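You operate a simulated robot arm through the tools that you are given. There is no shell and no other tool. Be economical: measure what you need, move in short steps, check, and stop when the job is done.

You are at the controls of a simulated robot arm. One attempt, no reset.

JOB
Swap the can in the black fixture for the loose one; clamp it.
Fine: The loose one stands beside the fixture. The old can goes in the red REJECT tray.

The check looks at the end state, three seconds after you hand in, the way a careful person would. Anything else that was tipped, shoved, dropped, spilled or broken makes it a failure.

ROBOT AND FRAMES
A 7-joint arm with a two-finger parallel gripper, fixed in place. Base frame: the origin is at the foot of the arm, x ahead of it, y to its left, z up; the work surface is at about z = 0.78. Lengths are in m, angles in degrees, forces in N, time in s.
With the tool pointing down near the work surface it reaches from about 0.22 to 0.68 m from the base axis. Its first joint turns from -66.0 to 66.0 degrees. Payload 2.4 kg.
The tool frame sits at the grasp point between the pads (the TCP): z along the fingers, y along the line on which they close. The tips reach 0.03 m beyond it. Largest opening 0.094 m; finger width 0.028, thickness 0.01; the body of the gripper, 0.05 by 0.096 m, starts 0.055 m behind the TCP.
Orientation is that of the tool frame in the base frame, as a unit quaternion [x, y, z, w]. With the fingers straight down and closing along the base's y, the tool's x points along the base's -x, its y along +y and its z along -z.

CONTROLS
- The arm moves only by the tool move_arm. Its argument "steps" is a list of rows, each an object of numbers (a shift or turn left out is 0, a gripper value left out holds the last): "ax", "ay", "az": the turn, a rotation vector about the tool's x, y, z in rad; "tx", "ty", "tz": the shift along the tool's x, y, z in mm; "grip": the finger opening in mm, from 0 to 94. In form: [{"ax": .., "ay": .., "az": .., "tx": .., "ty": .., "tz": .., "grip": ..}, ...]. A call has 1 to 10 rows; each row is the pose to reach, as a shift and turn from the pose commanded when the call began, along the tool's axes at that moment. Rows are played at 5 a second. More than 0.05 m and 8.6 degrees between two rows, or a gripper value outside its range, and nothing of the call is played. A pose out of reach is approached as far as the arm can. The call stops where the force on the tool passes 40 N (or 10 N more than at its start, if that is more) or the arm is blocked; 0.2 s more then pass. The fingers move at their own pace (about 0.153 m/s each) and stop on an object; they squeeze with about 23 N. The grip force told is the motor's: it shows also when the fingers shut on nothing. Time passes only in rows, and 0.2 s behind the last, so rows that repeat a pose let the fingers close. The reply holds the time, the measured pose of the TCP, the force on the tool along the base axes, the opening and the grip force, in the units named above and with some noise, with the torque about the TCP (base axes, N m) and any sound that the robot's microphone picked up.
- Cameras (640 x 400 px; columns grow to the right, rows downward): "scene" is fixed at [0.0448, 0.4698, 1.4573]; the picture's right is [-0.70, -0.71, 0.00], its down [-0.41, 0.40, -0.82] and it looks along [0.58, -0.57, -0.58] (base axes); focal length 328 px, centre (320, 200). "wrist" rides on the gripper at [0.076, 0.014, -0.102] in the tool frame; the picture's right is [-0.18, 0.98, 0.00], its down [-0.75, -0.14, -0.64] and it looks along [-0.63, -0.12, 0.77] (tool axes); focal length 243 px, centre (320, 200). There is no depth. A picture from a camera that has moved, and an enlarged one, comes with that camera's place and axes in the base frame and with its lens. The place of the scene camera against the robot may be out by one fixed shift of up to 0.018 m in any direction.
- grab_frame(camera): a new picture of that camera. The clock stands still meanwhile.
- inspect(camera, box): a new picture of the part [left, top, right, bottom] of that camera's present view, enlarged. The clock stands still meanwhile.
- close_job(): hands the job in; it is judged then, once.

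Go step by step. Nothing tells you positions but the pictures and the camera data: compare them with the known pose of the tool, close in by small moves and look again before you grip or let go. The budget is 120 turns and 68 pictures, counting those below and the enlarged ones. Unless the task says otherwise, let go and move clear before handing in, and close with one line.

The tools are called after "Call:" by a JSON object that holds its "api" and its "payload". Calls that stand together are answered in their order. move_arm: Moves the arm, as the interface text tells. Its arguments: {"type":"object","properties":{"steps":{"type":"array","items":{"type":"object","properties":{"ax":{"type":"number"},"ay":{"type":"number"},"az":{"type":"number"},"tx":{"type":"number"},"ty":{"type":"number"},"tz":{"type":"number"},"grip":{"type":"number"}}}}},"required":["steps"]} The other tools are called the same way: grab_frame (camera) takes a picture; inspect (camera, box) takes an enlarged picture of a part of a camera's view; close_job () hands the job in.

At the start:

```text
clock: 0.0
ee_pos: [0.3967, -0.1132, 1.0827]
orientation: [0.0, 1.0, 0.0, 0.0]
contact_force: [0.3, 0.9, -0.1]
torque: [-0.01, 0.01, -0.03]
opening: 0.094
gripper_force: 0.1
```

scene: 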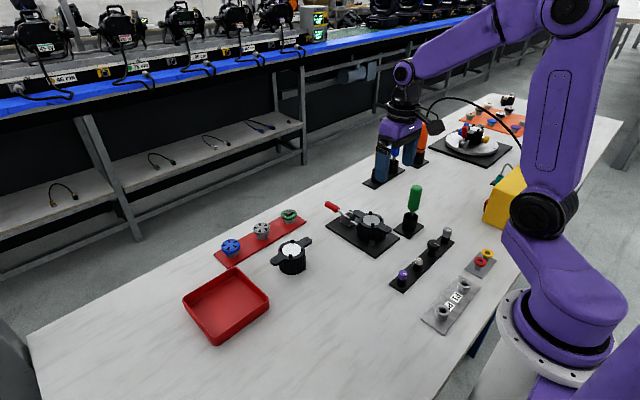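
wrist: 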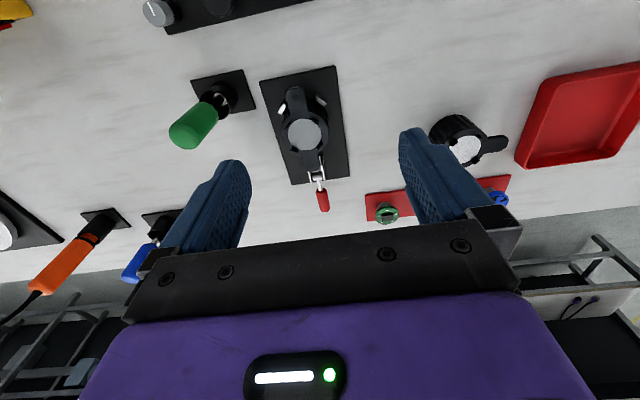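

I see a black fixture with a can and a red-handled clamp in the centre, a loose can to its left, and the red tray further left. I'll look closer at each before moving.

Call:
{"api": "inspect", "payload": {"camera": "scene", "box": [310, 180, 430, 260]}}

Call:
{"api": "inspect", "payload": {"camera": "scene", "box": [170, 200, 330, 350]}}

Call:
{"api": "inspect", "payload": {"camera": "wrist", "box": [240, 50, 400, 220]}}

Call:
{"api": "inspect", "payload": {"camera": "wrist", "box": [400, 80, 560, 230]}}

```text
5.00 times, centred on (370, 220) of scene
camera zoom: at [0.0448, 0.4698, 1.4573], right [-0.7, -0.71, 0.0], down [-0.41, 0.4, -0.82], along [0.58, -0.57, -0.58], focal length 1640 px, centre (70, 100)
```

zoom: 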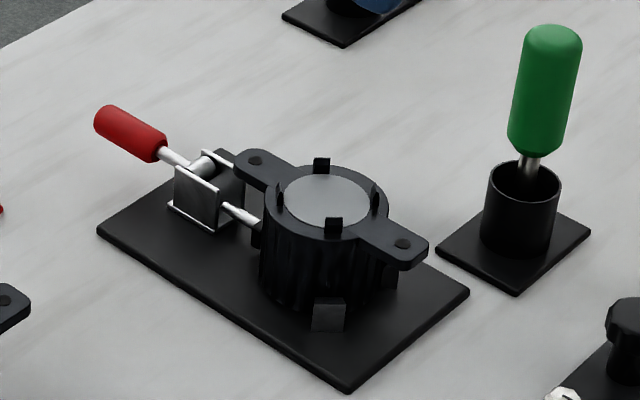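

```text
2.67 times, centred on (250, 275) of scene
camera zoom: at [0.0448, 0.4698, 1.4573], right [-0.7, -0.71, 0.0], down [-0.41, 0.4, -0.82], along [0.58, -0.57, -0.58], focal length 875 px, centre (507, 0)
```

zoom: 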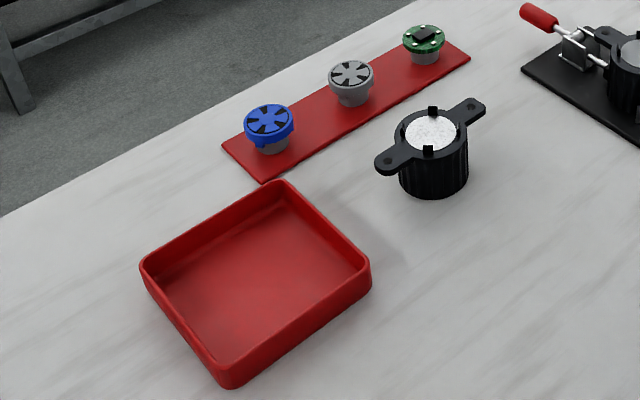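

```text
2.35 times, centred on (320, 135) of wrist
camera zoom: at [0.3194, -0.0985, 1.1841], right [0.18, 0.98, 0.0], down [0.75, -0.14, 0.64], along [0.63, -0.12, -0.77], focal length 571 px, centre (320, 353)
```

zoom: 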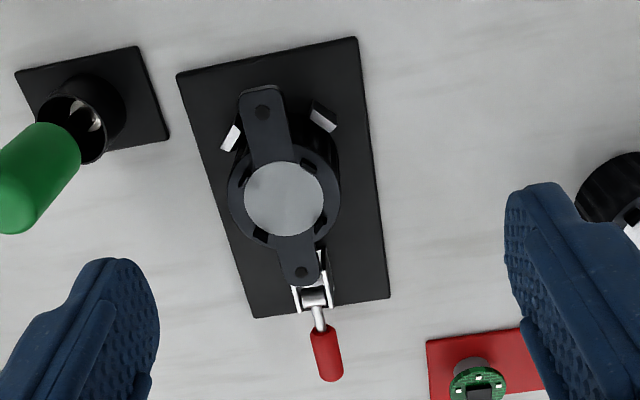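

```text
2.67 times, centred on (480, 155) of wrist
camera zoom: at [0.3194, -0.0985, 1.1841], right [0.18, 0.98, 0.0], down [0.75, -0.14, 0.64], along [0.63, -0.12, -0.77], focal length 647 px, centre (-107, 320)
```

zoom: 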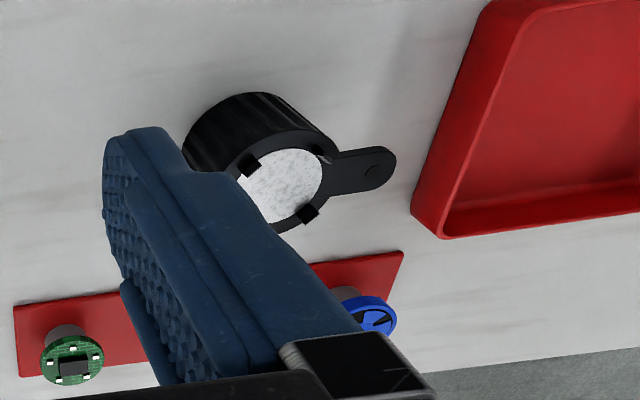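

The fixture plate is aligned with the base axes (x 0.40–0.60, y −0.21 to −0.09), and its can is near (0.466, −0.150). The loose can is near (0.535, 0.086), with its ears along y. I'll move closer to study the clamp.

Call:
{"api": "move_arm", "payload": {"steps": [{"tx": -30, "ty": -9, "tz": 20}, {"tx": -60, "ty": -18, "tz": 40}, {"tx": -80, "ty": -28, "tz": 65}, {"tx": -100, "ty": -37, "tz": 85}]}}

Call:
{"api": "grab_frame", "payload": {"camera": "wrist"}}

Call:
{"api": "inspect", "payload": {"camera": "scene", "box": [315, 190, 405, 250]}}

```text
clock: 1.0
ee_pos: [0.4973, -0.1479, 0.9962]
orientation: [0.0, 1.0, 0.001, 0.0]
contact_force: [0.0, -0.4, 0.1]
torque: [-0.03, -0.02, -0.01]
opening: 0.094
gripper_force: 0.1
```

```text
61 pictures are left
camera wrist: at [0.4202, -0.1341, 1.0984], right [0.18, 0.98, 0.0], down [0.75, -0.14, 0.64], along [0.63, -0.12, -0.77], focal length 243 px, centre (320, 200)
```

wrist: 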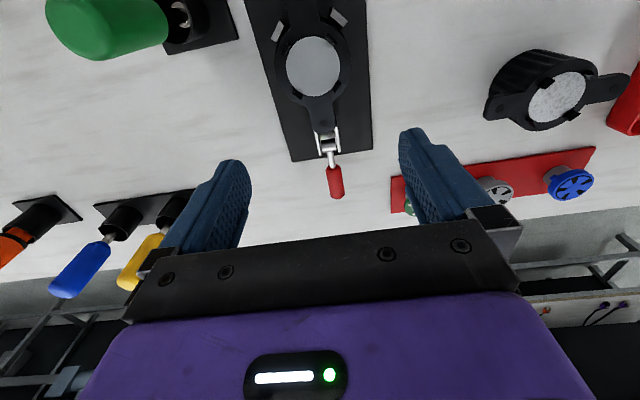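

```text
6.67 times, centred on (360, 220) of scene
camera zoom: at [0.0448, 0.4698, 1.4573], right [-0.7, -0.71, 0.0], down [-0.41, 0.4, -0.82], along [0.58, -0.57, -0.58], focal length 2187 px, centre (53, 67)
```

zoom: 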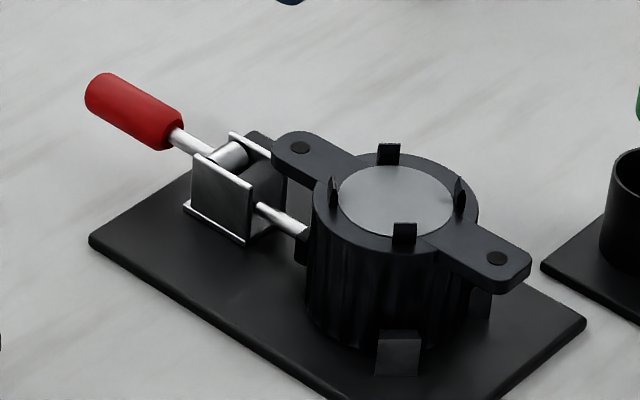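

The clamp has a U-bracket with its pivot near x≈0.575, and the red handle runs roughly level out to x≈0.65 at z≈0.815. I'll approach the handle from above for a better fix.

Call:
{"api": "move_arm", "payload": {"steps": [{"tx": -40, "ty": -1, "tz": 15}, {"tx": -80, "ty": -2, "tz": 30}, {"tx": -115, "ty": -2, "tz": 50}, {"tx": -130, "ty": -2, "tz": 75}]}}

Call:
{"api": "grab_frame", "payload": {"camera": "wrist"}}

Call:
{"api": "inspect", "payload": {"camera": "scene", "box": [300, 130, 460, 250]}}

```text
clock: 2.0
ee_pos: [0.6266, -0.1524, 0.9204]
orientation: [0.0, 1.0, 0.0, 0.001]
contact_force: [0.0, 0.3, -1.3]
torque: [0.04, -0.03, -0.01]
opening: 0.0937
gripper_force: 0.1
```

```text
59 pictures are left
camera wrist: at [0.5495, -0.1376, 1.0222], right [0.18, 0.98, 0.0], down [0.75, -0.14, 0.64], along [0.63, -0.12, -0.77], focal length 243 px, centre (320, 200)
```

wrist: 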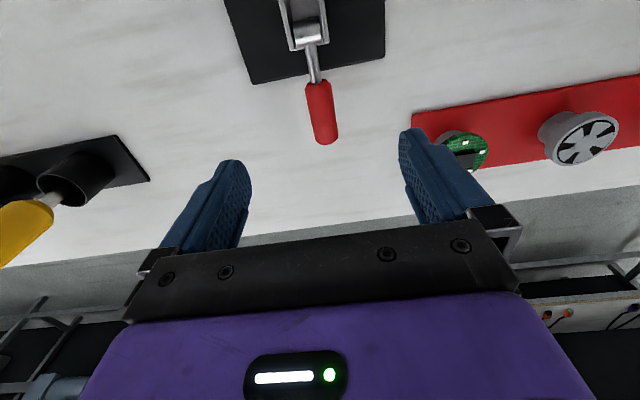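

```text
3.33 times, centred on (380, 190) of scene
camera zoom: at [0.0448, 0.4698, 1.4573], right [-0.7, -0.71, 0.0], down [-0.41, 0.4, -0.82], along [0.58, -0.57, -0.58], focal length 1094 px, centre (120, 233)
```

zoom: 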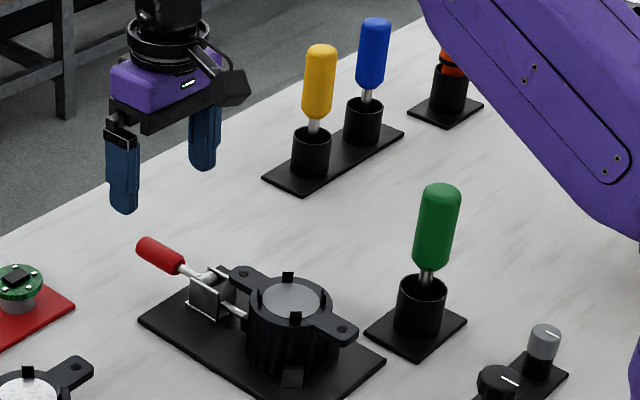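

The handle tip is at about (0.652, −0.153, 0.813), with its pivot near (0.57, −0.152, 0.81). I'll descend to straddle the handle, stopping short of the table.

Call:
{"api": "move_arm", "payload": {"steps": [{"tx": -8, "ty": 0, "tz": 40}, {"tx": -8, "ty": 0, "tz": 75}, {"tx": -8, "ty": 0, "tz": 97}]}}

Call:
{"api": "grab_frame", "payload": {"camera": "wrist"}}

```text
clock: 2.8
ee_pos: [0.6333, -0.1538, 0.8237]
orientation: [0.001, 1.0, 0.0, 0.0]
contact_force: [0.7, 0.2, -0.4]
torque: [0.0, 0.02, -0.01]
opening: 0.0936
gripper_force: 0.0
```

```text
57 pictures are left
camera wrist: at [0.5576, -0.138, 0.9259], right [0.18, 0.98, 0.0], down [0.75, -0.14, 0.64], along [0.63, -0.12, -0.77], focal length 243 px, centre (320, 200)
```

wrist: 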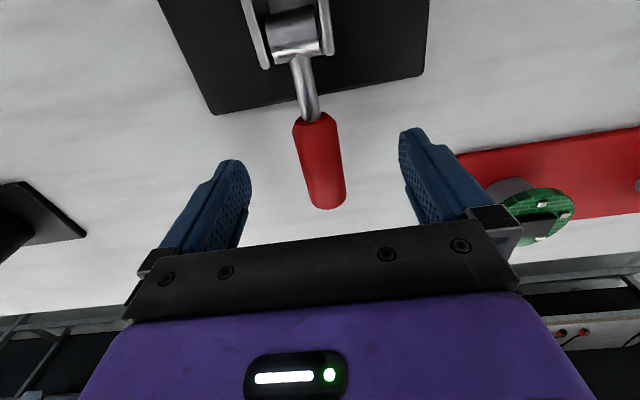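

The handle lies between the fingers, so I'll close on it.

Call:
{"api": "move_arm", "payload": {"steps": [{"grip": 40}, {"grip": 0}, {"grip": 0}, {"grip": 0}]}}

```text
clock: 3.8
ee_pos: [0.6342, -0.1505, 0.8234]
orientation: [-0.001, 1.0, 0.002, -0.002]
contact_force: [-1.9, 12.3, 1.1]
torque: [0.1, -0.11, -0.16]
opening: 0.0207
gripper_force: 44.9
```

I have the handle (opening 21 mm). I'll centre y by 3 mm and start lifting it along an arc about the pivot.

Call:
{"api": "move_arm", "payload": {"steps": [{"ty": 3}, {"ty": 3, "tx": 0.5, "tz": -6}, {"ty": 3, "tx": 1, "tz": -11}, {"ty": 3, "tx": 2.5, "tz": -17}, {"ty": 3, "tx": 4, "tz": -22}]}}

Call:
{"api": "grab_frame", "payload": {"camera": "wrist"}}

```text
clock: 5.0
ee_pos: [0.6312, -0.1512, 0.8452]
orientation: [0.001, 1.0, -0.001, 0.0]
contact_force: [2.7, 1.4, -22.0]
torque: [0.01, -1.42, -0.06]
opening: 0.0206
gripper_force: 44.8
```

```text
56 pictures are left
camera wrist: at [0.5544, -0.1355, 0.948], right [0.19, 0.98, 0.0], down [0.75, -0.14, 0.64], along [0.63, -0.12, -0.77], focal length 243 px, centre (320, 200)
```

wrist: 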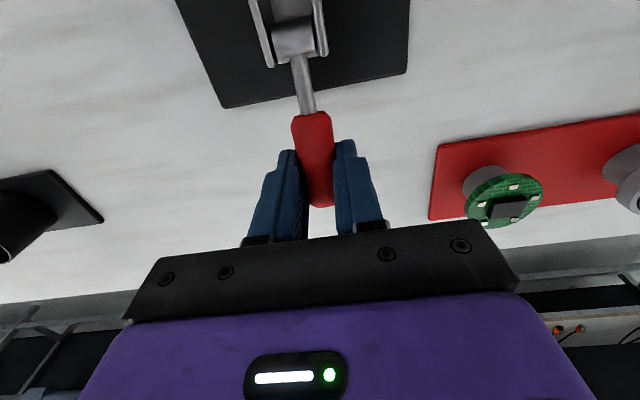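

The load acts as a vertical force at the pivot, so the pads are resisting the handle's rotation. I'll turn the tool with it (negative turn about y).

Call:
{"api": "move_arm", "payload": {"steps": [{"ay": -0.1}, {"ay": -0.2}, {"ay": -0.3}]}}

Call:
{"api": "grab_frame", "payload": {"camera": "wrist"}}

Call:
{"api": "inspect", "payload": {"camera": "scene", "box": [310, 160, 430, 250]}}

```text
clock: 5.8
ee_pos: [0.6292, -0.1495, 0.847]
orientation: [0.001, 0.989, 0.001, 0.149]
contact_force: [-16.3, -1.4, 16.4]
torque: [-0.05, 1.46, 0.05]
opening: 0.021
gripper_force: 45.4
```

```text
55 pictures are left
camera wrist: at [0.5259, -0.1355, 0.923], right [0.18, 0.98, 0.06], down [0.53, -0.14, 0.83], along [0.83, -0.12, -0.55], focal length 243 px, centre (320, 200)
```

wrist: 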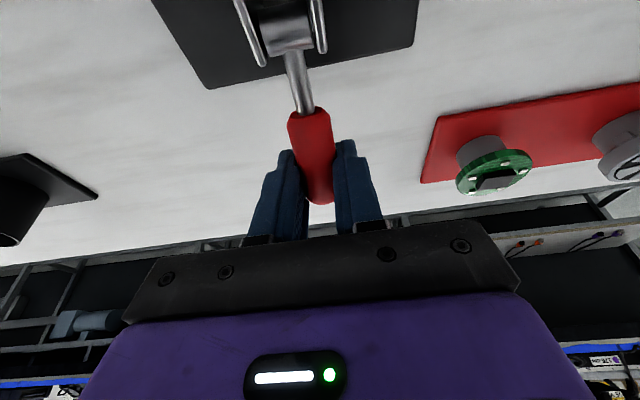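

```text
4.44 times, centred on (370, 205) of scene
camera zoom: at [0.0441, 0.4699, 1.4573], right [-0.7, -0.71, 0.0], down [-0.41, 0.4, -0.82], along [0.58, -0.57, -0.58], focal length 1458 px, centre (98, 178)
```

zoom: 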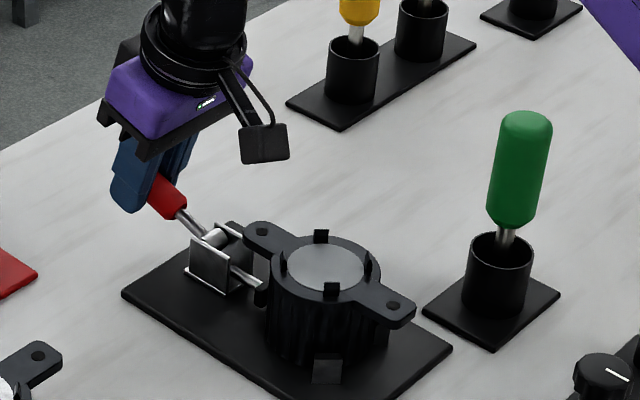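

The handle is following, now about 20° up. I'll continue the arc another 16° with the tool turning, then check the plunger.

Call:
{"api": "move_arm", "payload": {"steps": [{"tx": 1.5, "tz": -4.5, "ay": -0.05}, {"tx": 3.1, "tz": -9.1, "ay": -0.1}, {"tx": 5.2, "tz": -13.5, "ay": -0.15}, {"tx": 7.4, "tz": -17.8, "ay": -0.2}]}}

Call:
{"api": "inspect", "payload": {"camera": "scene", "box": [310, 160, 430, 250]}}

```text
clock: 6.8
ee_pos: [0.6205, -0.15, 0.8624]
orientation: [0.0, 0.969, -0.001, 0.248]
contact_force: [13.3, -4.7, -15.9]
torque: [-0.02, -1.41, -0.02]
opening: 0.0209
gripper_force: 45.2
```

```text
4.44 times, centred on (370, 205) of scene
camera zoom: at [0.0454, 0.4697, 1.4573], right [-0.7, -0.71, 0.0], down [-0.41, 0.4, -0.82], along [0.58, -0.57, -0.58], focal length 1458 px, centre (98, 178)
```

zoom: 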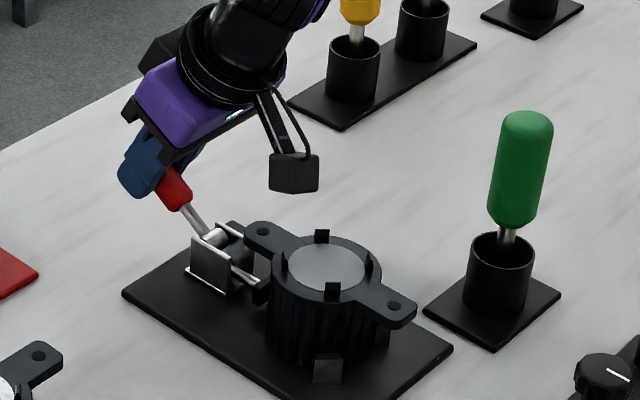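

The handle is about 38° up. The camera will get close to the can if I keep tilting, so I'll open, bring the tool back to vertical around the handle and regrip.

Call:
{"api": "move_arm", "payload": {"steps": [{"grip": 70}, {"grip": 80}, {"ay": 0.12}, {"ay": 0.25}, {"ay": 0.38}, {"ay": 0.5}]}}

Call:
{"api": "grab_frame", "payload": {"camera": "wrist"}}

Call:
{"api": "inspect", "payload": {"camera": "scene", "box": [310, 160, 430, 250]}}

```text
clock: 7.7
ee_pos: [0.6263, -0.1185, 0.8624]
orientation: [-0.037, 0.982, 0.007, 0.183]
contact_force: [-0.2, -11.6, 2.4]
torque: [-0.19, 0.12, -0.12]
opening: 0.0866
gripper_force: 5.8
stopped in row 4: the force on the tool passed its limit at 51 N (the readings are from after the stop); the commanded pose is now the measured one
```

```text
52 pictures are left
camera wrist: at [0.5164, -0.1118, 0.9299], right [0.1, 0.99, 0.07], down [0.48, -0.11, 0.87], along [0.87, -0.05, -0.49], focal length 243 px, centre (320, 200)
```

wrist: 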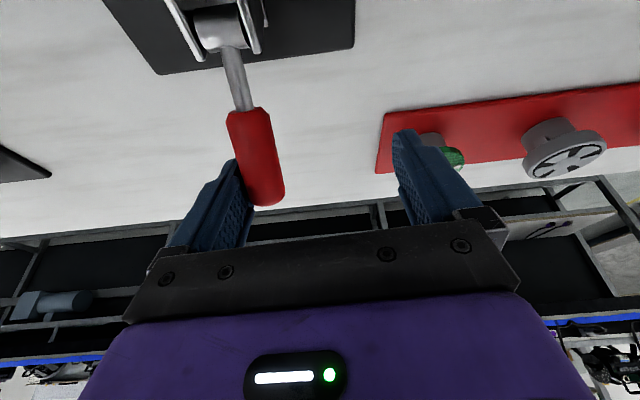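

```text
4.44 times, centred on (370, 205) of scene
camera zoom: at [0.0447, 0.4695, 1.4574], right [-0.7, -0.71, 0.0], down [-0.41, 0.4, -0.82], along [0.58, -0.57, -0.58], focal length 1458 px, centre (98, 178)
```

zoom: 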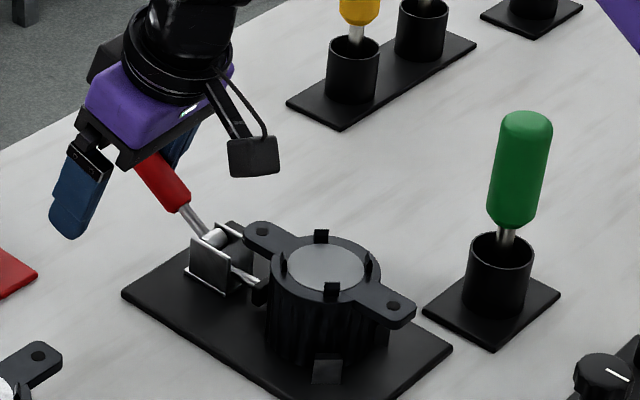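

Opening shoved the hand 3 cm toward +y, and the −y finger now hooks the handle. The handle itself has stayed up. I'll shift back to centre, correct the small yaw and keep the fingers open.

Call:
{"api": "move_arm", "payload": {"steps": [{"ty": -8, "ax": 0.007, "az": 0.018, "grip": 86}, {"ty": -16, "ax": 0.014, "az": 0.035}, {"ty": -24, "ax": 0.02, "az": 0.052}, {"ty": -32, "ax": 0.027, "az": 0.07}]}}

Call:
{"api": "grab_frame", "payload": {"camera": "wrist"}}

```text
clock: 8.7
ee_pos: [0.6284, -0.1463, 0.8617]
orientation: [-0.002, 0.983, 0.002, 0.181]
contact_force: [0.1, 0.3, -0.3]
torque: [-0.01, 0.02, 0.02]
opening: 0.086
gripper_force: 0.1
```

```text
50 pictures are left
camera wrist: at [0.5196, -0.1322, 0.9297], right [0.17, 0.98, 0.07], down [0.48, -0.14, 0.87], along [0.86, -0.11, -0.49], focal length 243 px, centre (320, 200)
```

wrist: 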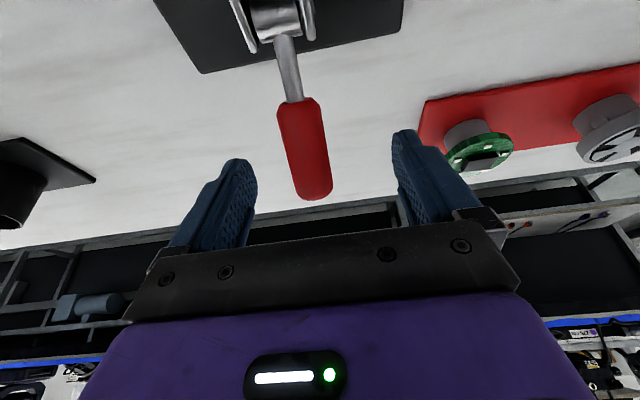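

The hand is free and centred, and the handle holds at about 35°. I'll bring the tool vertical and regrip.

Call:
{"api": "move_arm", "payload": {"steps": [{"ay": 0.13, "ty": -3}, {"ay": 0.25, "ty": -4}, {"ay": 0.37, "ty": -4}]}}

Call:
{"api": "grab_frame", "payload": {"camera": "wrist"}}

```text
clock: 9.5
ee_pos: [0.6275, -0.1513, 0.8613]
orientation: [-0.003, 1.0, 0.001, -0.003]
contact_force: [0.5, 0.2, 0.2]
torque: [0.0, -0.01, 0.0]
opening: 0.0858
gripper_force: 0.0
```

```text
49 pictures are left
camera wrist: at [0.552, -0.1364, 0.9643], right [0.18, 0.98, 0.0], down [0.76, -0.14, 0.64], along [0.63, -0.11, -0.77], focal length 243 px, centre (320, 200)
```

wrist: 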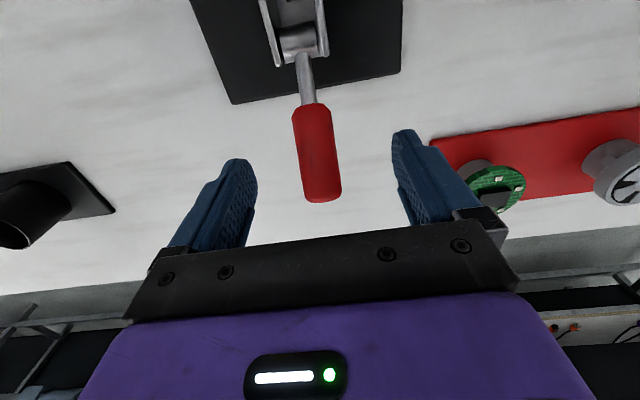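

I'll shift slightly down onto mid-handle and close.

Call:
{"api": "move_arm", "payload": {"steps": [{"tx": 5, "tz": 9}, {"tx": 5, "tz": 9, "grip": 40}, {"tx": 5, "tz": 9, "grip": 5}, {"tx": 5, "tz": 9, "grip": 5}]}}

```text
clock: 10.5
ee_pos: [0.623, -0.1505, 0.8525]
orientation: [-0.004, 1.0, 0.001, -0.002]
contact_force: [1.0, -0.4, -1.1]
torque: [-0.01, -0.06, -0.02]
opening: 0.025
gripper_force: 45.0
```

I'm gripping the handle again. I'll continue the arc about the pivot by 32°.

Call:
{"api": "move_arm", "payload": {"steps": [{"tx": 3, "tz": -3.6, "ay": -0.07}, {"tx": 6.3, "tz": -7, "ay": -0.14}, {"tx": 9.9, "tz": -10, "ay": -0.2}, {"tx": 13.6, "tz": -12.9, "ay": -0.27}, {"tx": 17.5, "tz": -15.4, "ay": -0.33}, {"tx": 21.6, "tz": -17.7, "ay": -0.4}, {"tx": 25.9, "tz": -19.6, "ay": -0.46}, {"tx": 30.2, "tz": -21.3, "ay": -0.52}]}}

Call:
{"api": "inspect", "payload": {"camera": "scene", "box": [310, 160, 430, 250]}}

```text
clock: 12.3
ee_pos: [0.595, -0.1502, 0.8743]
orientation: [-0.003, 0.966, 0.0, 0.258]
contact_force: [20.9, 3.3, 5.3]
torque: [-0.02, -1.04, -0.02]
opening: 0.0251
gripper_force: 45.0
```

```text
4.44 times, centred on (370, 205) of scene
camera zoom: at [0.0452, 0.47, 1.4572], right [-0.7, -0.71, 0.0], down [-0.41, 0.4, -0.82], along [0.58, -0.57, -0.58], focal length 1458 px, centre (98, 178)
```

zoom: 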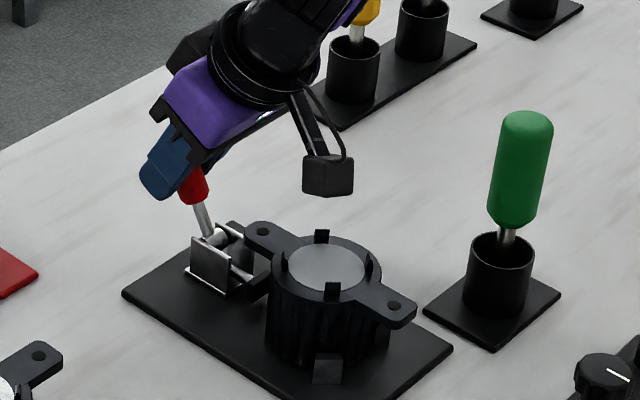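

Call:
{"api": "inspect", "payload": {"camera": "scene", "box": [335, 195, 395, 235]}}

```text
10.00 times, centred on (365, 215) of scene
camera zoom: at [0.0452, 0.47, 1.4572], right [-0.7, -0.71, 0.0], down [-0.41, 0.4, -0.82], along [0.58, -0.57, -0.58], focal length 3281 px, centre (-130, 50)
```

zoom: 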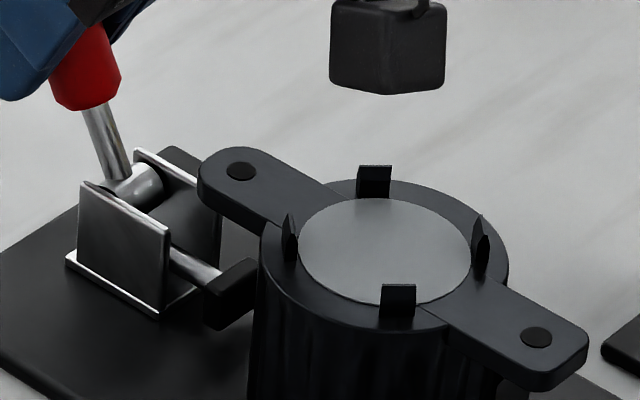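

The plunger pad has pulled back from the can, though not by much yet. I'll take the handle another 20° to near vertical.

Call:
{"api": "move_arm", "payload": {"steps": [{"tx": 4.1, "tz": -4.5, "ay": -0.05}, {"tx": 8.3, "tz": -8.7, "ay": -0.1}, {"tx": 13, "tz": -12.5, "ay": -0.13}, {"tx": 17.9, "tz": -15.8, "ay": -0.15}]}}

Call:
{"api": "inspect", "payload": {"camera": "scene", "box": [335, 185, 395, 235]}}

```text
clock: 13.3
ee_pos: [0.5797, -0.1507, 0.8796]
orientation: [-0.01, 0.951, 0.018, 0.308]
contact_force: [15.4, -5.0, -9.8]
torque: [-0.15, 1.11, -0.02]
opening: 0.0252
gripper_force: 44.7
out of reach, approached as far as the arm can: row 1, 2, 3, 4
stopped in row 4: the force on the tool passed its limit at 50 N (the readings are from after the stop); the commanded pose is now the measured one
```

```text
8.00 times, centred on (365, 210) of scene
camera zoom: at [0.0454, 0.4697, 1.4573], right [-0.7, -0.71, 0.0], down [-0.41, 0.4, -0.82], along [0.58, -0.57, -0.58], focal length 2625 px, centre (-40, 120)
```

zoom: 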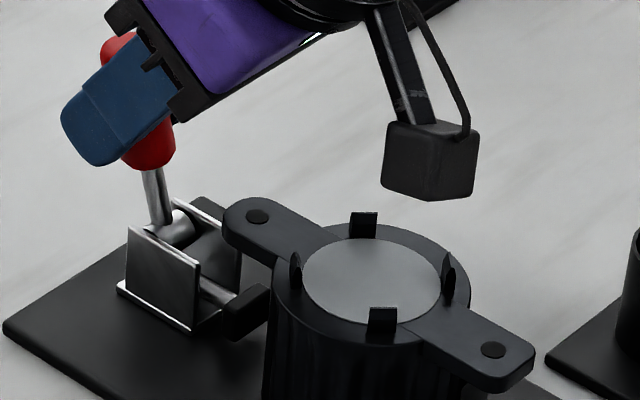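

The arm is near its wrist limit and the handle is nearly upright (~78°). I'll open gently while holding still and check.

Call:
{"api": "move_arm", "payload": {"steps": [{"grip": 35}, {"grip": 50}, {"grip": 65}, {"grip": 80}, {"grip": 80}]}}

Call:
{"api": "grab_frame", "payload": {"camera": "wrist"}}

```text
clock: 14.5
ee_pos: [0.5793, -0.151, 0.8776]
orientation: [-0.011, 0.951, 0.019, 0.308]
contact_force: [-0.7, -0.9, 0.8]
torque: [-0.01, 0.0, -0.07]
opening: 0.08
gripper_force: 0.0
```

```text
45 pictures are left
camera wrist: at [0.4561, -0.1402, 0.9175], right [0.12, 0.98, 0.14], down [0.24, -0.16, 0.96], along [0.96, -0.08, -0.25], focal length 243 px, centre (320, 200)
```

wrist: 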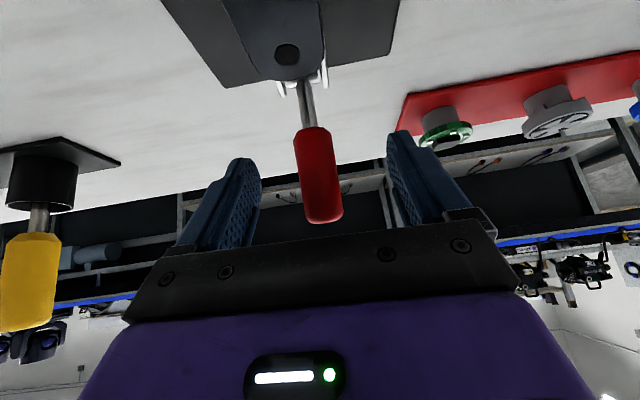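

It opened cleanly and the handle stays up. I'll return the tool to vertical around the handle.

Call:
{"api": "move_arm", "payload": {"steps": [{"ax": 0.008, "ay": 0.126, "az": 0.004}, {"ax": 0.016, "ay": 0.251, "az": 0.009}, {"ax": 0.023, "ay": 0.377, "az": 0.013}, {"ax": 0.031, "ay": 0.502, "az": 0.018}, {"ax": 0.039, "ay": 0.628, "az": 0.022}]}}

Call:
{"api": "grab_frame", "payload": {"camera": "wrist"}}

Call:
{"api": "inspect", "payload": {"camera": "scene", "box": [330, 170, 405, 235]}}

```text
clock: 15.1
ee_pos: [0.5897, -0.1207, 0.8816]
orientation: [0.033, 0.97, 0.033, 0.24]
contact_force: [-0.5, -10.7, 1.8]
torque: [-0.34, 0.1, -0.02]
opening: 0.0861
gripper_force: 5.6
out of reach, approached as far as the arm can: row 2
stopped in row 2: the force on the tool passed its limit at 55 N (the readings are from after the stop); the commanded pose is now the measured one
```

```text
44 pictures are left
camera wrist: at [0.4731, -0.1043, 0.937], right [0.21, 0.96, 0.16], down [0.36, -0.23, 0.9], along [0.91, -0.13, -0.39], focal length 243 px, centre (320, 200)
```

wrist: 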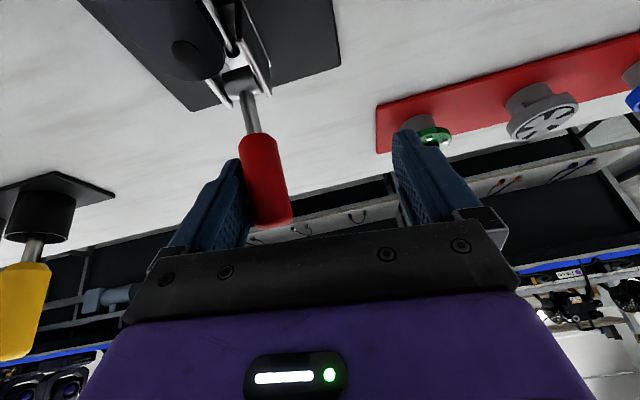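

```text
6.15 times, centred on (368, 202) of scene
camera zoom: at [0.0447, 0.4695, 1.4574], right [-0.7, -0.71, 0.0], down [-0.41, 0.4, -0.82], along [0.58, -0.57, -0.58], focal length 2019 px, centre (28, 185)
```

zoom: 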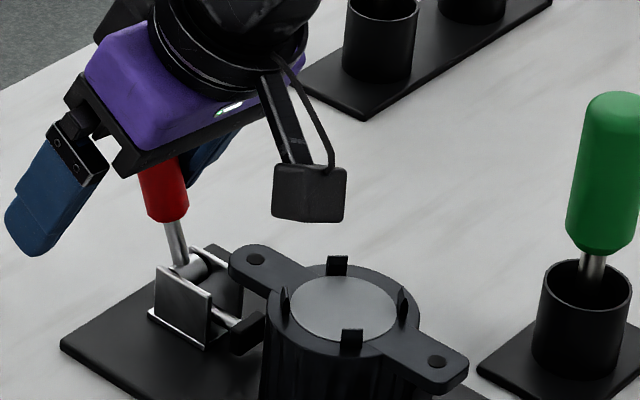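

The wrist swung sideways again while rotating at this steep pitch. It's clearly an arm configuration limit. I'll re-centre on the handle with a small correction, then back out along the tool axis before turning any further.

Call:
{"api": "move_arm", "payload": {"steps": [{"ty": -8, "ax": 0.01, "az": -0.02}, {"ty": -16, "ax": 0.024, "az": -0.04}, {"ty": -23, "ax": 0.036, "az": -0.06}, {"ty": -30, "ax": 0.048, "az": -0.08}]}}

Call:
{"api": "grab_frame", "payload": {"camera": "wrist"}}

```text
clock: 16.1
ee_pos: [0.5878, -0.1442, 0.878]
orientation: [-0.003, 0.971, 0.003, 0.241]
contact_force: [0.0, 0.1, -0.5]
torque: [0.0, 0.03, 0.01]
opening: 0.0798
gripper_force: 0.2
```

```text
42 pictures are left
camera wrist: at [0.4717, -0.1312, 0.9336], right [0.16, 0.98, 0.09], down [0.37, -0.14, 0.92], along [0.92, -0.11, -0.38], focal length 243 px, centre (320, 200)
```

wrist: 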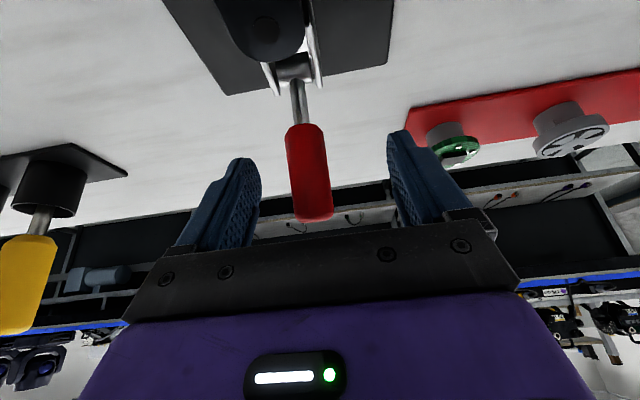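

The hand is centred again and free. I'll retract along the tool axis until clear, then level the tool.

Call:
{"api": "move_arm", "payload": {"steps": [{"tz": -15}, {"tz": -35}, {"tz": -60}, {"tz": -85}]}}

Call:
{"api": "move_arm", "payload": {"steps": [{"ay": 0.12}, {"ay": 0.24}, {"ay": 0.36}, {"ay": 0.487}]}}

Call:
{"api": "grab_frame", "payload": {"camera": "wrist"}}

Call:
{"api": "inspect", "payload": {"camera": "scene", "box": [335, 185, 395, 235]}}

```text
clock: 17.1
ee_pos: [0.5496, -0.1463, 0.9541]
orientation: [-0.003, 0.971, 0.003, 0.24]
contact_force: [0.2, 0.3, 0.5]
torque: [-0.03, -0.02, 0.03]
opening: 0.08
gripper_force: 0.0
```

```text
clock: 18.1
ee_pos: [0.5481, -0.1461, 0.9532]
orientation: [-0.002, 1.0, 0.001, -0.002]
contact_force: [-0.4, 0.0, -0.6]
torque: [0.01, 0.0, 0.01]
opening: 0.0799
gripper_force: 0.1
```

```text
41 pictures are left
camera wrist: at [0.4714, -0.132, 1.0563], right [0.18, 0.98, 0.0], down [0.76, -0.14, 0.64], along [0.63, -0.11, -0.77], focal length 243 px, centre (320, 200)
```

wrist: 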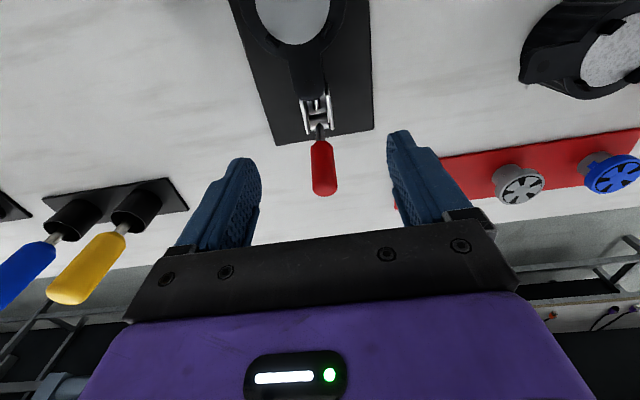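

```text
8.00 times, centred on (365, 210) of scene
camera zoom: at [0.0448, 0.4698, 1.4573], right [-0.7, -0.71, 0.0], down [-0.41, 0.4, -0.82], along [0.58, -0.57, -0.58], focal length 2625 px, centre (-40, 120)
```

zoom: 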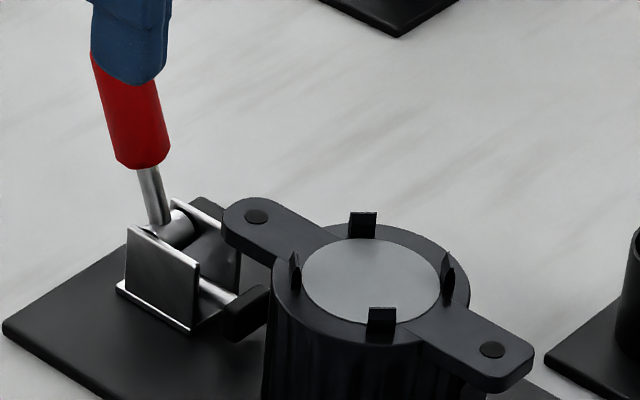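

The plunger pad is pulled back about 1 cm and the handle stays up. Next I'll open fully and move above the old can.

Call:
{"api": "move_arm", "payload": {"steps": [{"tx": 40, "ty": -2, "grip": 94}, {"tx": 79, "ty": -4}, {"tx": 79, "ty": -4, "tz": 35}]}}

Call:
{"api": "grab_frame", "payload": {"camera": "wrist"}}

Call:
{"api": "inspect", "payload": {"camera": "scene", "box": [320, 150, 440, 250]}}

```text
clock: 18.9
ee_pos: [0.4684, -0.1523, 0.9185]
orientation: [-0.004, 1.0, 0.001, -0.001]
contact_force: [0.3, -1.2, -0.4]
torque: [0.01, 0.03, 0.01]
opening: 0.094
gripper_force: 0.1
```

```text
39 pictures are left
camera wrist: at [0.3922, -0.1384, 1.0213], right [0.18, 0.98, 0.0], down [0.76, -0.14, 0.64], along [0.63, -0.11, -0.77], focal length 243 px, centre (320, 200)
```

wrist: 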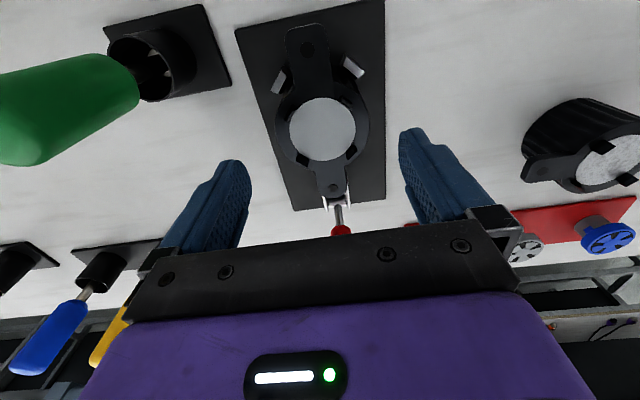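

```text
4.00 times, centred on (380, 200) of scene
camera zoom: at [0.0448, 0.4698, 1.4573], right [-0.7, -0.71, 0.0], down [-0.41, 0.4, -0.82], along [0.58, -0.57, -0.58], focal length 1312 px, centre (80, 200)
```

zoom: 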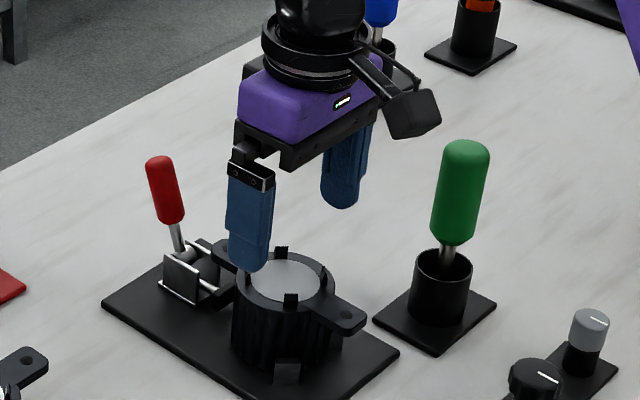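

The can centre measures (0.467, −0.150), so I'll descend around it and grip.

Call:
{"api": "move_arm", "payload": {"steps": [{"tx": 1, "ty": 2, "tz": 30}, {"tx": 1, "ty": 2, "tz": 55}, {"tx": 1, "ty": 2, "tz": 70}, {"tx": 1, "ty": 2, "tz": 82}]}}

Call:
{"api": "grab_frame", "payload": {"camera": "wrist"}}

Call:
{"api": "inspect", "payload": {"camera": "scene", "box": [320, 170, 420, 250]}}

```text
clock: 19.9
ee_pos: [0.4679, -0.1481, 0.8355]
orientation: [-0.004, 1.0, 0.002, -0.001]
contact_force: [0.1, 0.0, -0.5]
torque: [0.02, 0.0, 0.01]
opening: 0.0942
gripper_force: 0.0
```

```text
37 pictures are left
camera wrist: at [0.3909, -0.135, 0.938], right [0.18, 0.98, 0.0], down [0.76, -0.14, 0.64], along [0.63, -0.11, -0.77], focal length 243 px, centre (320, 200)
```

wrist: 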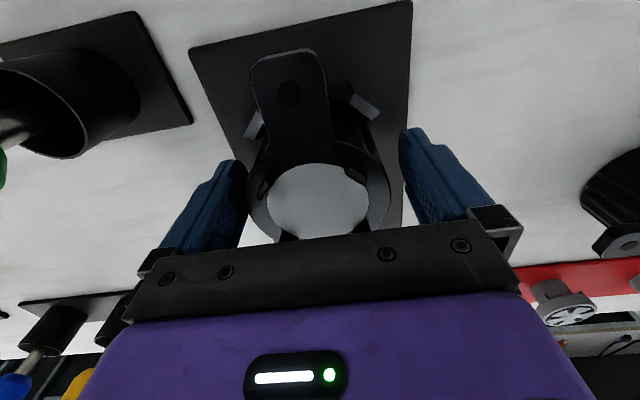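

```text
5.00 times, centred on (370, 210) of scene
camera zoom: at [0.0448, 0.4698, 1.4573], right [-0.7, -0.71, 0.0], down [-0.41, 0.4, -0.82], along [0.58, -0.57, -0.58], focal length 1640 px, centre (70, 150)
```

zoom: 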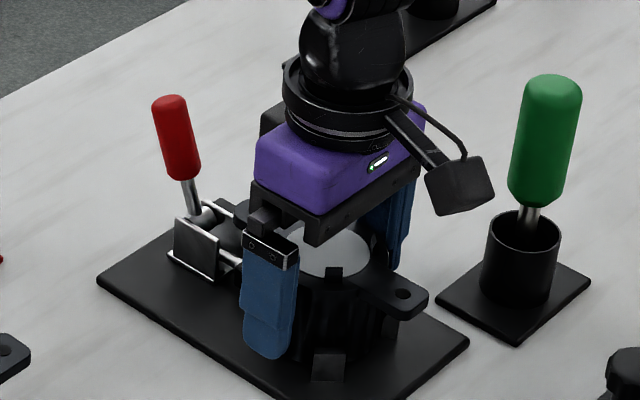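

Both fingers straddle the rim. I'll nudge 2 mm toward −y and close.

Call:
{"api": "move_arm", "payload": {"steps": [{"ty": -2, "grip": 85}, {"ty": -2, "grip": 60}, {"ty": -2, "grip": 60}, {"ty": -2, "grip": 60}]}}

```text
clock: 20.9
ee_pos: [0.4693, -0.1518, 0.8364]
orientation: [-0.003, 1.0, 0.002, 0.0]
contact_force: [0.5, 2.4, 0.1]
torque: [-0.01, -0.13, -0.18]
opening: 0.0725
gripper_force: 23.6
```

I have the old can (opening 72.5 mm). Lifting straight up.

Call:
{"api": "move_arm", "payload": {"steps": [{"ty": 1, "grip": 40}, {"ty": 1, "tz": -10}, {"ty": 1, "tz": -25}, {"ty": 1, "tz": -50}, {"ty": 1, "tz": -80}, {"ty": 1, "tz": -110}]}}

Call:
{"api": "grab_frame", "payload": {"camera": "scene"}}

Call:
{"api": "inspect", "payload": {"camera": "scene", "box": [320, 140, 440, 250]}}

```text
clock: 22.3
ee_pos: [0.4683, -0.1496, 0.9459]
orientation: [-0.003, 1.0, 0.002, 0.0]
contact_force: [-0.4, -0.2, -4.0]
torque: [-0.03, 0.02, 0.02]
opening: 0.0724
gripper_force: 22.6
```

```text
35 pictures are left
```

scene: 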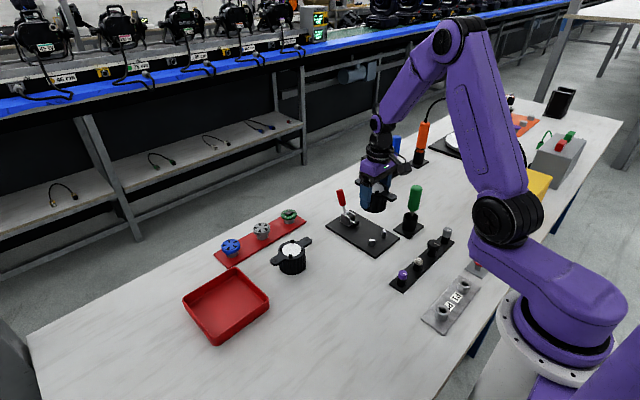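

```text
3.64 times, centred on (380, 195) of scene
camera zoom: at [0.0448, 0.4698, 1.4573], right [-0.7, -0.71, 0.0], down [-0.41, 0.4, -0.82], along [0.58, -0.57, -0.58], focal length 1193 px, centre (102, 218)
```

zoom: 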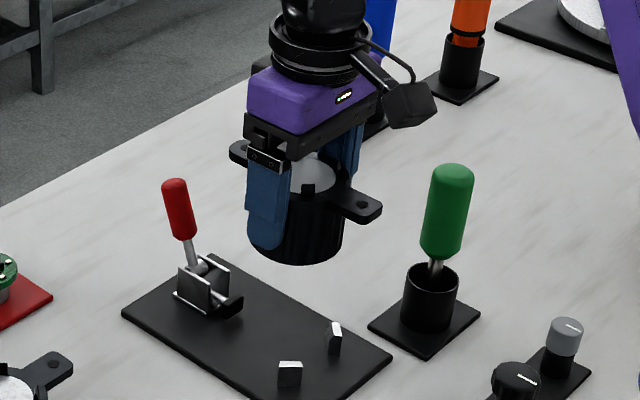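

The old can is lifted and the fixture is empty. I'll carry it high over toward the tray and then look.

Call:
{"api": "move_arm", "payload": {"steps": [{"tz": -30}, {"tz": -40, "ty": 40}, {"tz": -40, "ty": 85}, {"tz": -40, "ty": 130}, {"tz": -40, "ty": 175}, {"tz": -40, "ty": 220}, {"tz": -40, "ty": 265}, {"tz": -40, "ty": 310}, {"tz": -40, "ty": 350}]}}

Call:
{"api": "grab_frame", "payload": {"camera": "wrist"}}

```text
clock: 24.3
ee_pos: [0.4642, 0.2021, 0.989]
orientation: [-0.002, 1.0, 0.001, -0.001]
contact_force: [-0.8, 0.9, -4.4]
torque: [0.0, 0.0, -0.01]
opening: 0.0729
gripper_force: 22.9
```

```text
33 pictures are left
camera wrist: at [0.387, 0.2155, 1.0915], right [0.18, 0.98, 0.0], down [0.76, -0.14, 0.64], along [0.63, -0.11, -0.77], focal length 243 px, centre (320, 200)
```

wrist: 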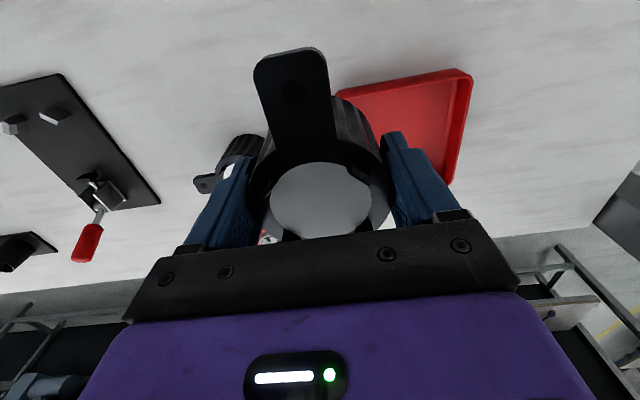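

The tray spans about x 0.47–0.62, y 0.21–0.355, so its centre is near (0.545, 0.283). I'll move over it, turning 45° so the ears point into the corners.

Call:
{"api": "move_arm", "payload": {"steps": [{"tx": -13, "ty": 14, "az": -0.13}, {"tx": -26, "ty": 27, "az": -0.26}, {"tx": -40, "ty": 40, "az": -0.39}, {"tx": -53, "ty": 54, "az": -0.52}, {"tx": -66, "ty": 67, "az": -0.65}, {"tx": -79, "ty": 81, "az": -0.785}]}}

Call:
{"api": "grab_frame", "payload": {"camera": "wrist"}}

Call:
{"api": "inspect", "payload": {"camera": "scene", "box": [150, 160, 350, 350]}}

```text
clock: 25.7
ee_pos: [0.5436, 0.2814, 0.9901]
orientation: [-0.387, 0.922, 0.002, 0.001]
contact_force: [-0.1, -0.6, -4.7]
torque: [-0.02, 0.01, 0.01]
opening: 0.0725
gripper_force: 23.0
```

```text
32 pictures are left
camera wrist: at [0.4792, 0.2381, 1.0916], right [-0.57, 0.82, 0.0], down [0.63, 0.44, 0.64], along [0.53, 0.37, -0.77], focal length 243 px, centre (320, 200)
```

wrist: 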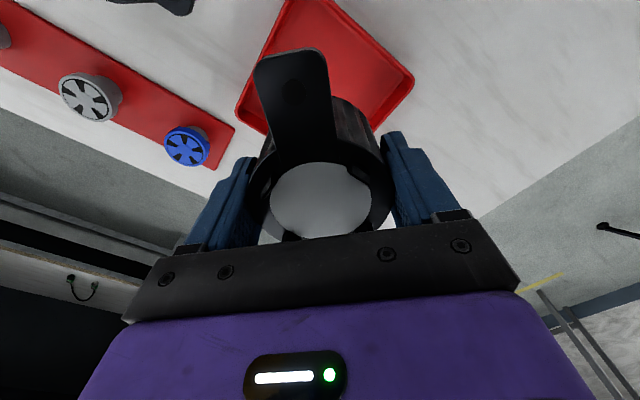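

```text
2.11 times, centred on (250, 255) of scene
camera zoom: at [0.0449, 0.4699, 1.4572], right [-0.7, -0.71, 0.0], down [-0.41, 0.4, -0.82], along [0.58, -0.57, -0.58], focal length 691 px, centre (467, 84)
```

zoom: 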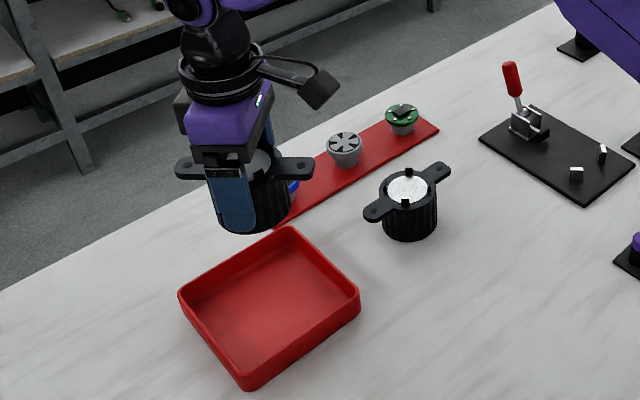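

The tray centre checks out at (0.547, 0.288). I'll fine-adjust and lower the can.

Call:
{"api": "move_arm", "payload": {"steps": [{"tx": -6, "ty": 2}, {"tx": -6, "ty": 2, "tz": 40}, {"tx": -6, "ty": 2, "tz": 80}, {"tx": -6, "ty": 2, "tz": 115}, {"tx": -6, "ty": 2, "tz": 140}]}}

Call:
{"api": "inspect", "payload": {"camera": "scene", "box": [150, 200, 310, 350]}}

```text
clock: 26.9
ee_pos: [0.5463, 0.2892, 0.8486]
orientation: [-0.386, 0.923, 0.003, 0.0]
contact_force: [-0.6, -0.7, -4.3]
torque: [-0.01, 0.03, 0.0]
opening: 0.0725
gripper_force: 22.9
```

```text
2.67 times, centred on (230, 275) of scene
camera zoom: at [0.0449, 0.4699, 1.4572], right [-0.7, -0.71, 0.0], down [-0.41, 0.4, -0.82], along [0.58, -0.57, -0.58], focal length 875 px, centre (560, 0)
```

zoom: 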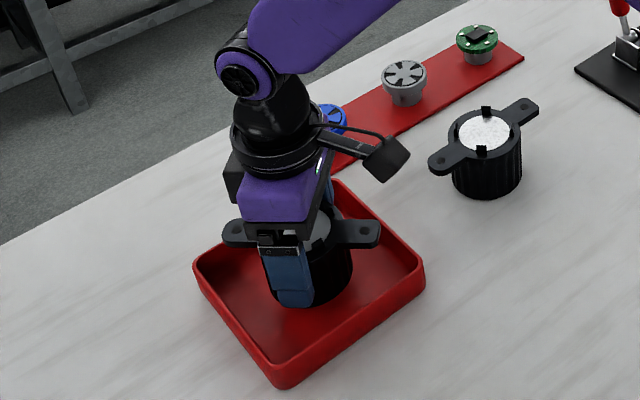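

The can is inside the tray and well centred. I'll lower in small steps until it touches.

Call:
{"api": "move_arm", "payload": {"steps": [{"tz": 4}, {"tz": 7}, {"tz": 9}, {"tz": 10.5}, {"tz": 11.5}]}}

```text
clock: 28.1
ee_pos: [0.5478, 0.2875, 0.8364]
orientation: [-0.385, 0.923, 0.002, 0.0]
contact_force: [-0.4, -0.2, -4.3]
torque: [0.0, 0.01, 0.02]
opening: 0.0726
gripper_force: 23.9
```

Call:
{"api": "move_arm", "payload": {"steps": [{"tz": 1}, {"tz": 2}, {"tz": 3}]}}

```text
clock: 28.9
ee_pos: [0.5468, 0.2887, 0.8341]
orientation: [-0.386, 0.923, 0.003, 0.001]
contact_force: [-0.1, 0.1, -4.2]
torque: [-0.03, 0.0, 0.01]
opening: 0.0725
gripper_force: 22.9
```

The force still shows only the can's weight, so it hasn't touched yet. Continuing down by millimetres.

Call:
{"api": "move_arm", "payload": {"steps": [{"tz": 1}, {"tz": 2}, {"tz": 3}, {"tz": 4}]}}

```text
clock: 29.9
ee_pos: [0.5477, 0.2899, 0.8323]
orientation: [-0.385, 0.923, 0.002, 0.003]
contact_force: [1.0, -2.1, 13.3]
torque: [0.05, -0.03, -0.01]
opening: 0.0722
gripper_force: 23.7
```

It has touched the tray floor at TCP z≈0.832. I'll ease off 1 mm, open, and rise straight up.

Call:
{"api": "move_arm", "payload": {"steps": [{"tz": -1}, {"tz": -1, "grip": 80}, {"tz": -1, "grip": 90}, {"tz": -1, "grip": 90}]}}

Call:
{"api": "move_arm", "payload": {"steps": [{"tz": -15}, {"tz": -40}, {"tz": -80}, {"tz": -120}]}}

Call:
{"api": "grab_frame", "payload": {"camera": "wrist"}}

Call:
{"api": "inspect", "payload": {"camera": "scene", "box": [150, 200, 310, 350]}}

```text
clock: 30.9
ee_pos: [0.5459, 0.2877, 0.8313]
orientation: [-0.386, 0.923, 0.002, 0.001]
contact_force: [-0.8, 0.4, -0.5]
torque: [0.0, 0.01, 0.0]
opening: 0.0899
gripper_force: 0.0
```

```text
clock: 31.9
ee_pos: [0.5452, 0.2884, 0.9511]
orientation: [-0.386, 0.922, 0.002, -0.001]
contact_force: [0.1, -0.3, 0.0]
torque: [0.02, 0.01, -0.03]
opening: 0.0901
gripper_force: 0.0
```

```text
29 pictures are left
camera wrist: at [0.4804, 0.2438, 1.0537], right [-0.57, 0.82, 0.0], down [0.63, 0.44, 0.64], along [0.53, 0.37, -0.77], focal length 243 px, centre (320, 200)
```

wrist: 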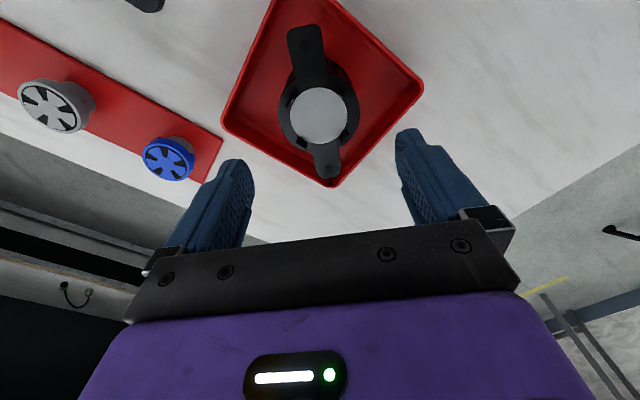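

```text
2.67 times, centred on (230, 275) of scene
camera zoom: at [0.0448, 0.4698, 1.4573], right [-0.7, -0.71, 0.0], down [-0.41, 0.4, -0.82], along [0.58, -0.57, -0.58], focal length 875 px, centre (560, 0)
```

zoom: 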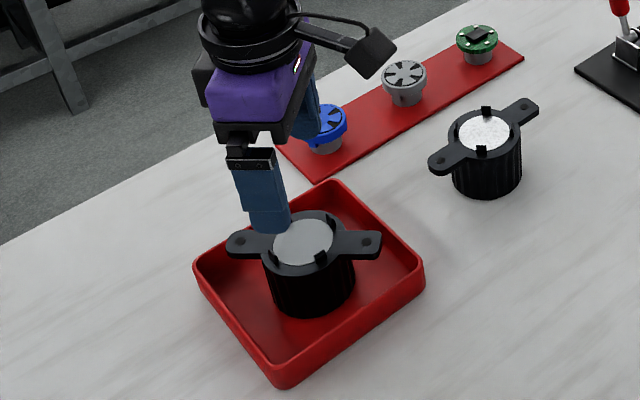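

The old can stands upright in the tray. Next I'll move above the loose can and turn the remaining 45° so the fingers close along x, clear of its ears.

Call:
{"api": "move_arm", "payload": {"steps": [{"tx": 25, "ty": -22, "az": -0.13}, {"tx": 50, "ty": -45, "az": -0.26}, {"tx": 75, "ty": -67, "az": -0.39}, {"tx": 100, "ty": -89, "az": -0.52}, {"tx": 125, "ty": -112, "az": -0.65}, {"tx": 150, "ty": -134, "az": -0.778}]}}

Call:
{"api": "grab_frame", "payload": {"camera": "wrist"}}

Call:
{"api": "inspect", "payload": {"camera": "scene", "box": [230, 190, 350, 300]}}

```text
clock: 33.3
ee_pos: [0.5375, 0.0852, 0.9486]
orientation: [0.708, -0.707, -0.001, -0.001]
contact_force: [-0.1, 0.3, -0.8]
torque: [0.0, -0.02, -0.03]
opening: 0.0901
gripper_force: 0.1
```

```text
27 pictures are left
camera wrist: at [0.5218, 0.0098, 1.0515], right [-0.98, 0.18, 0.0], down [0.14, 0.75, 0.64], along [0.12, 0.63, -0.76], focal length 243 px, centre (320, 200)
```

wrist: 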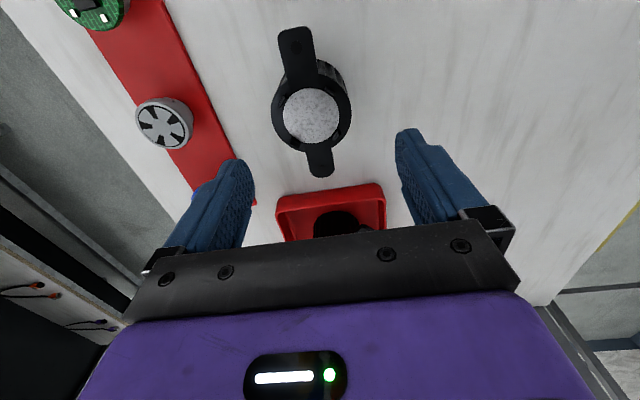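

```text
3.64 times, centred on (290, 245) of scene
camera zoom: at [0.0447, 0.4699, 1.4573], right [-0.7, -0.71, 0.0], down [-0.41, 0.4, -0.82], along [0.58, -0.57, -0.58], focal length 1193 px, centre (429, 36)
```

zoom: 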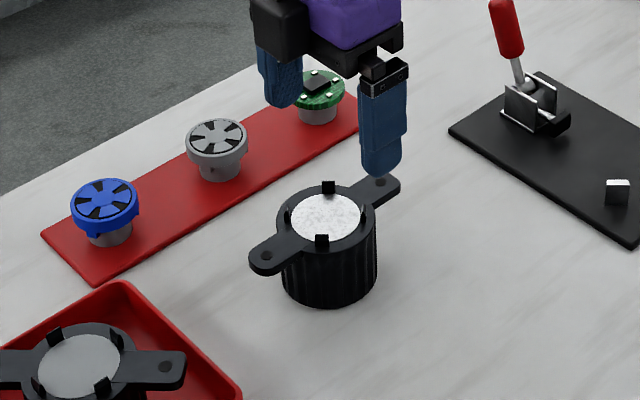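

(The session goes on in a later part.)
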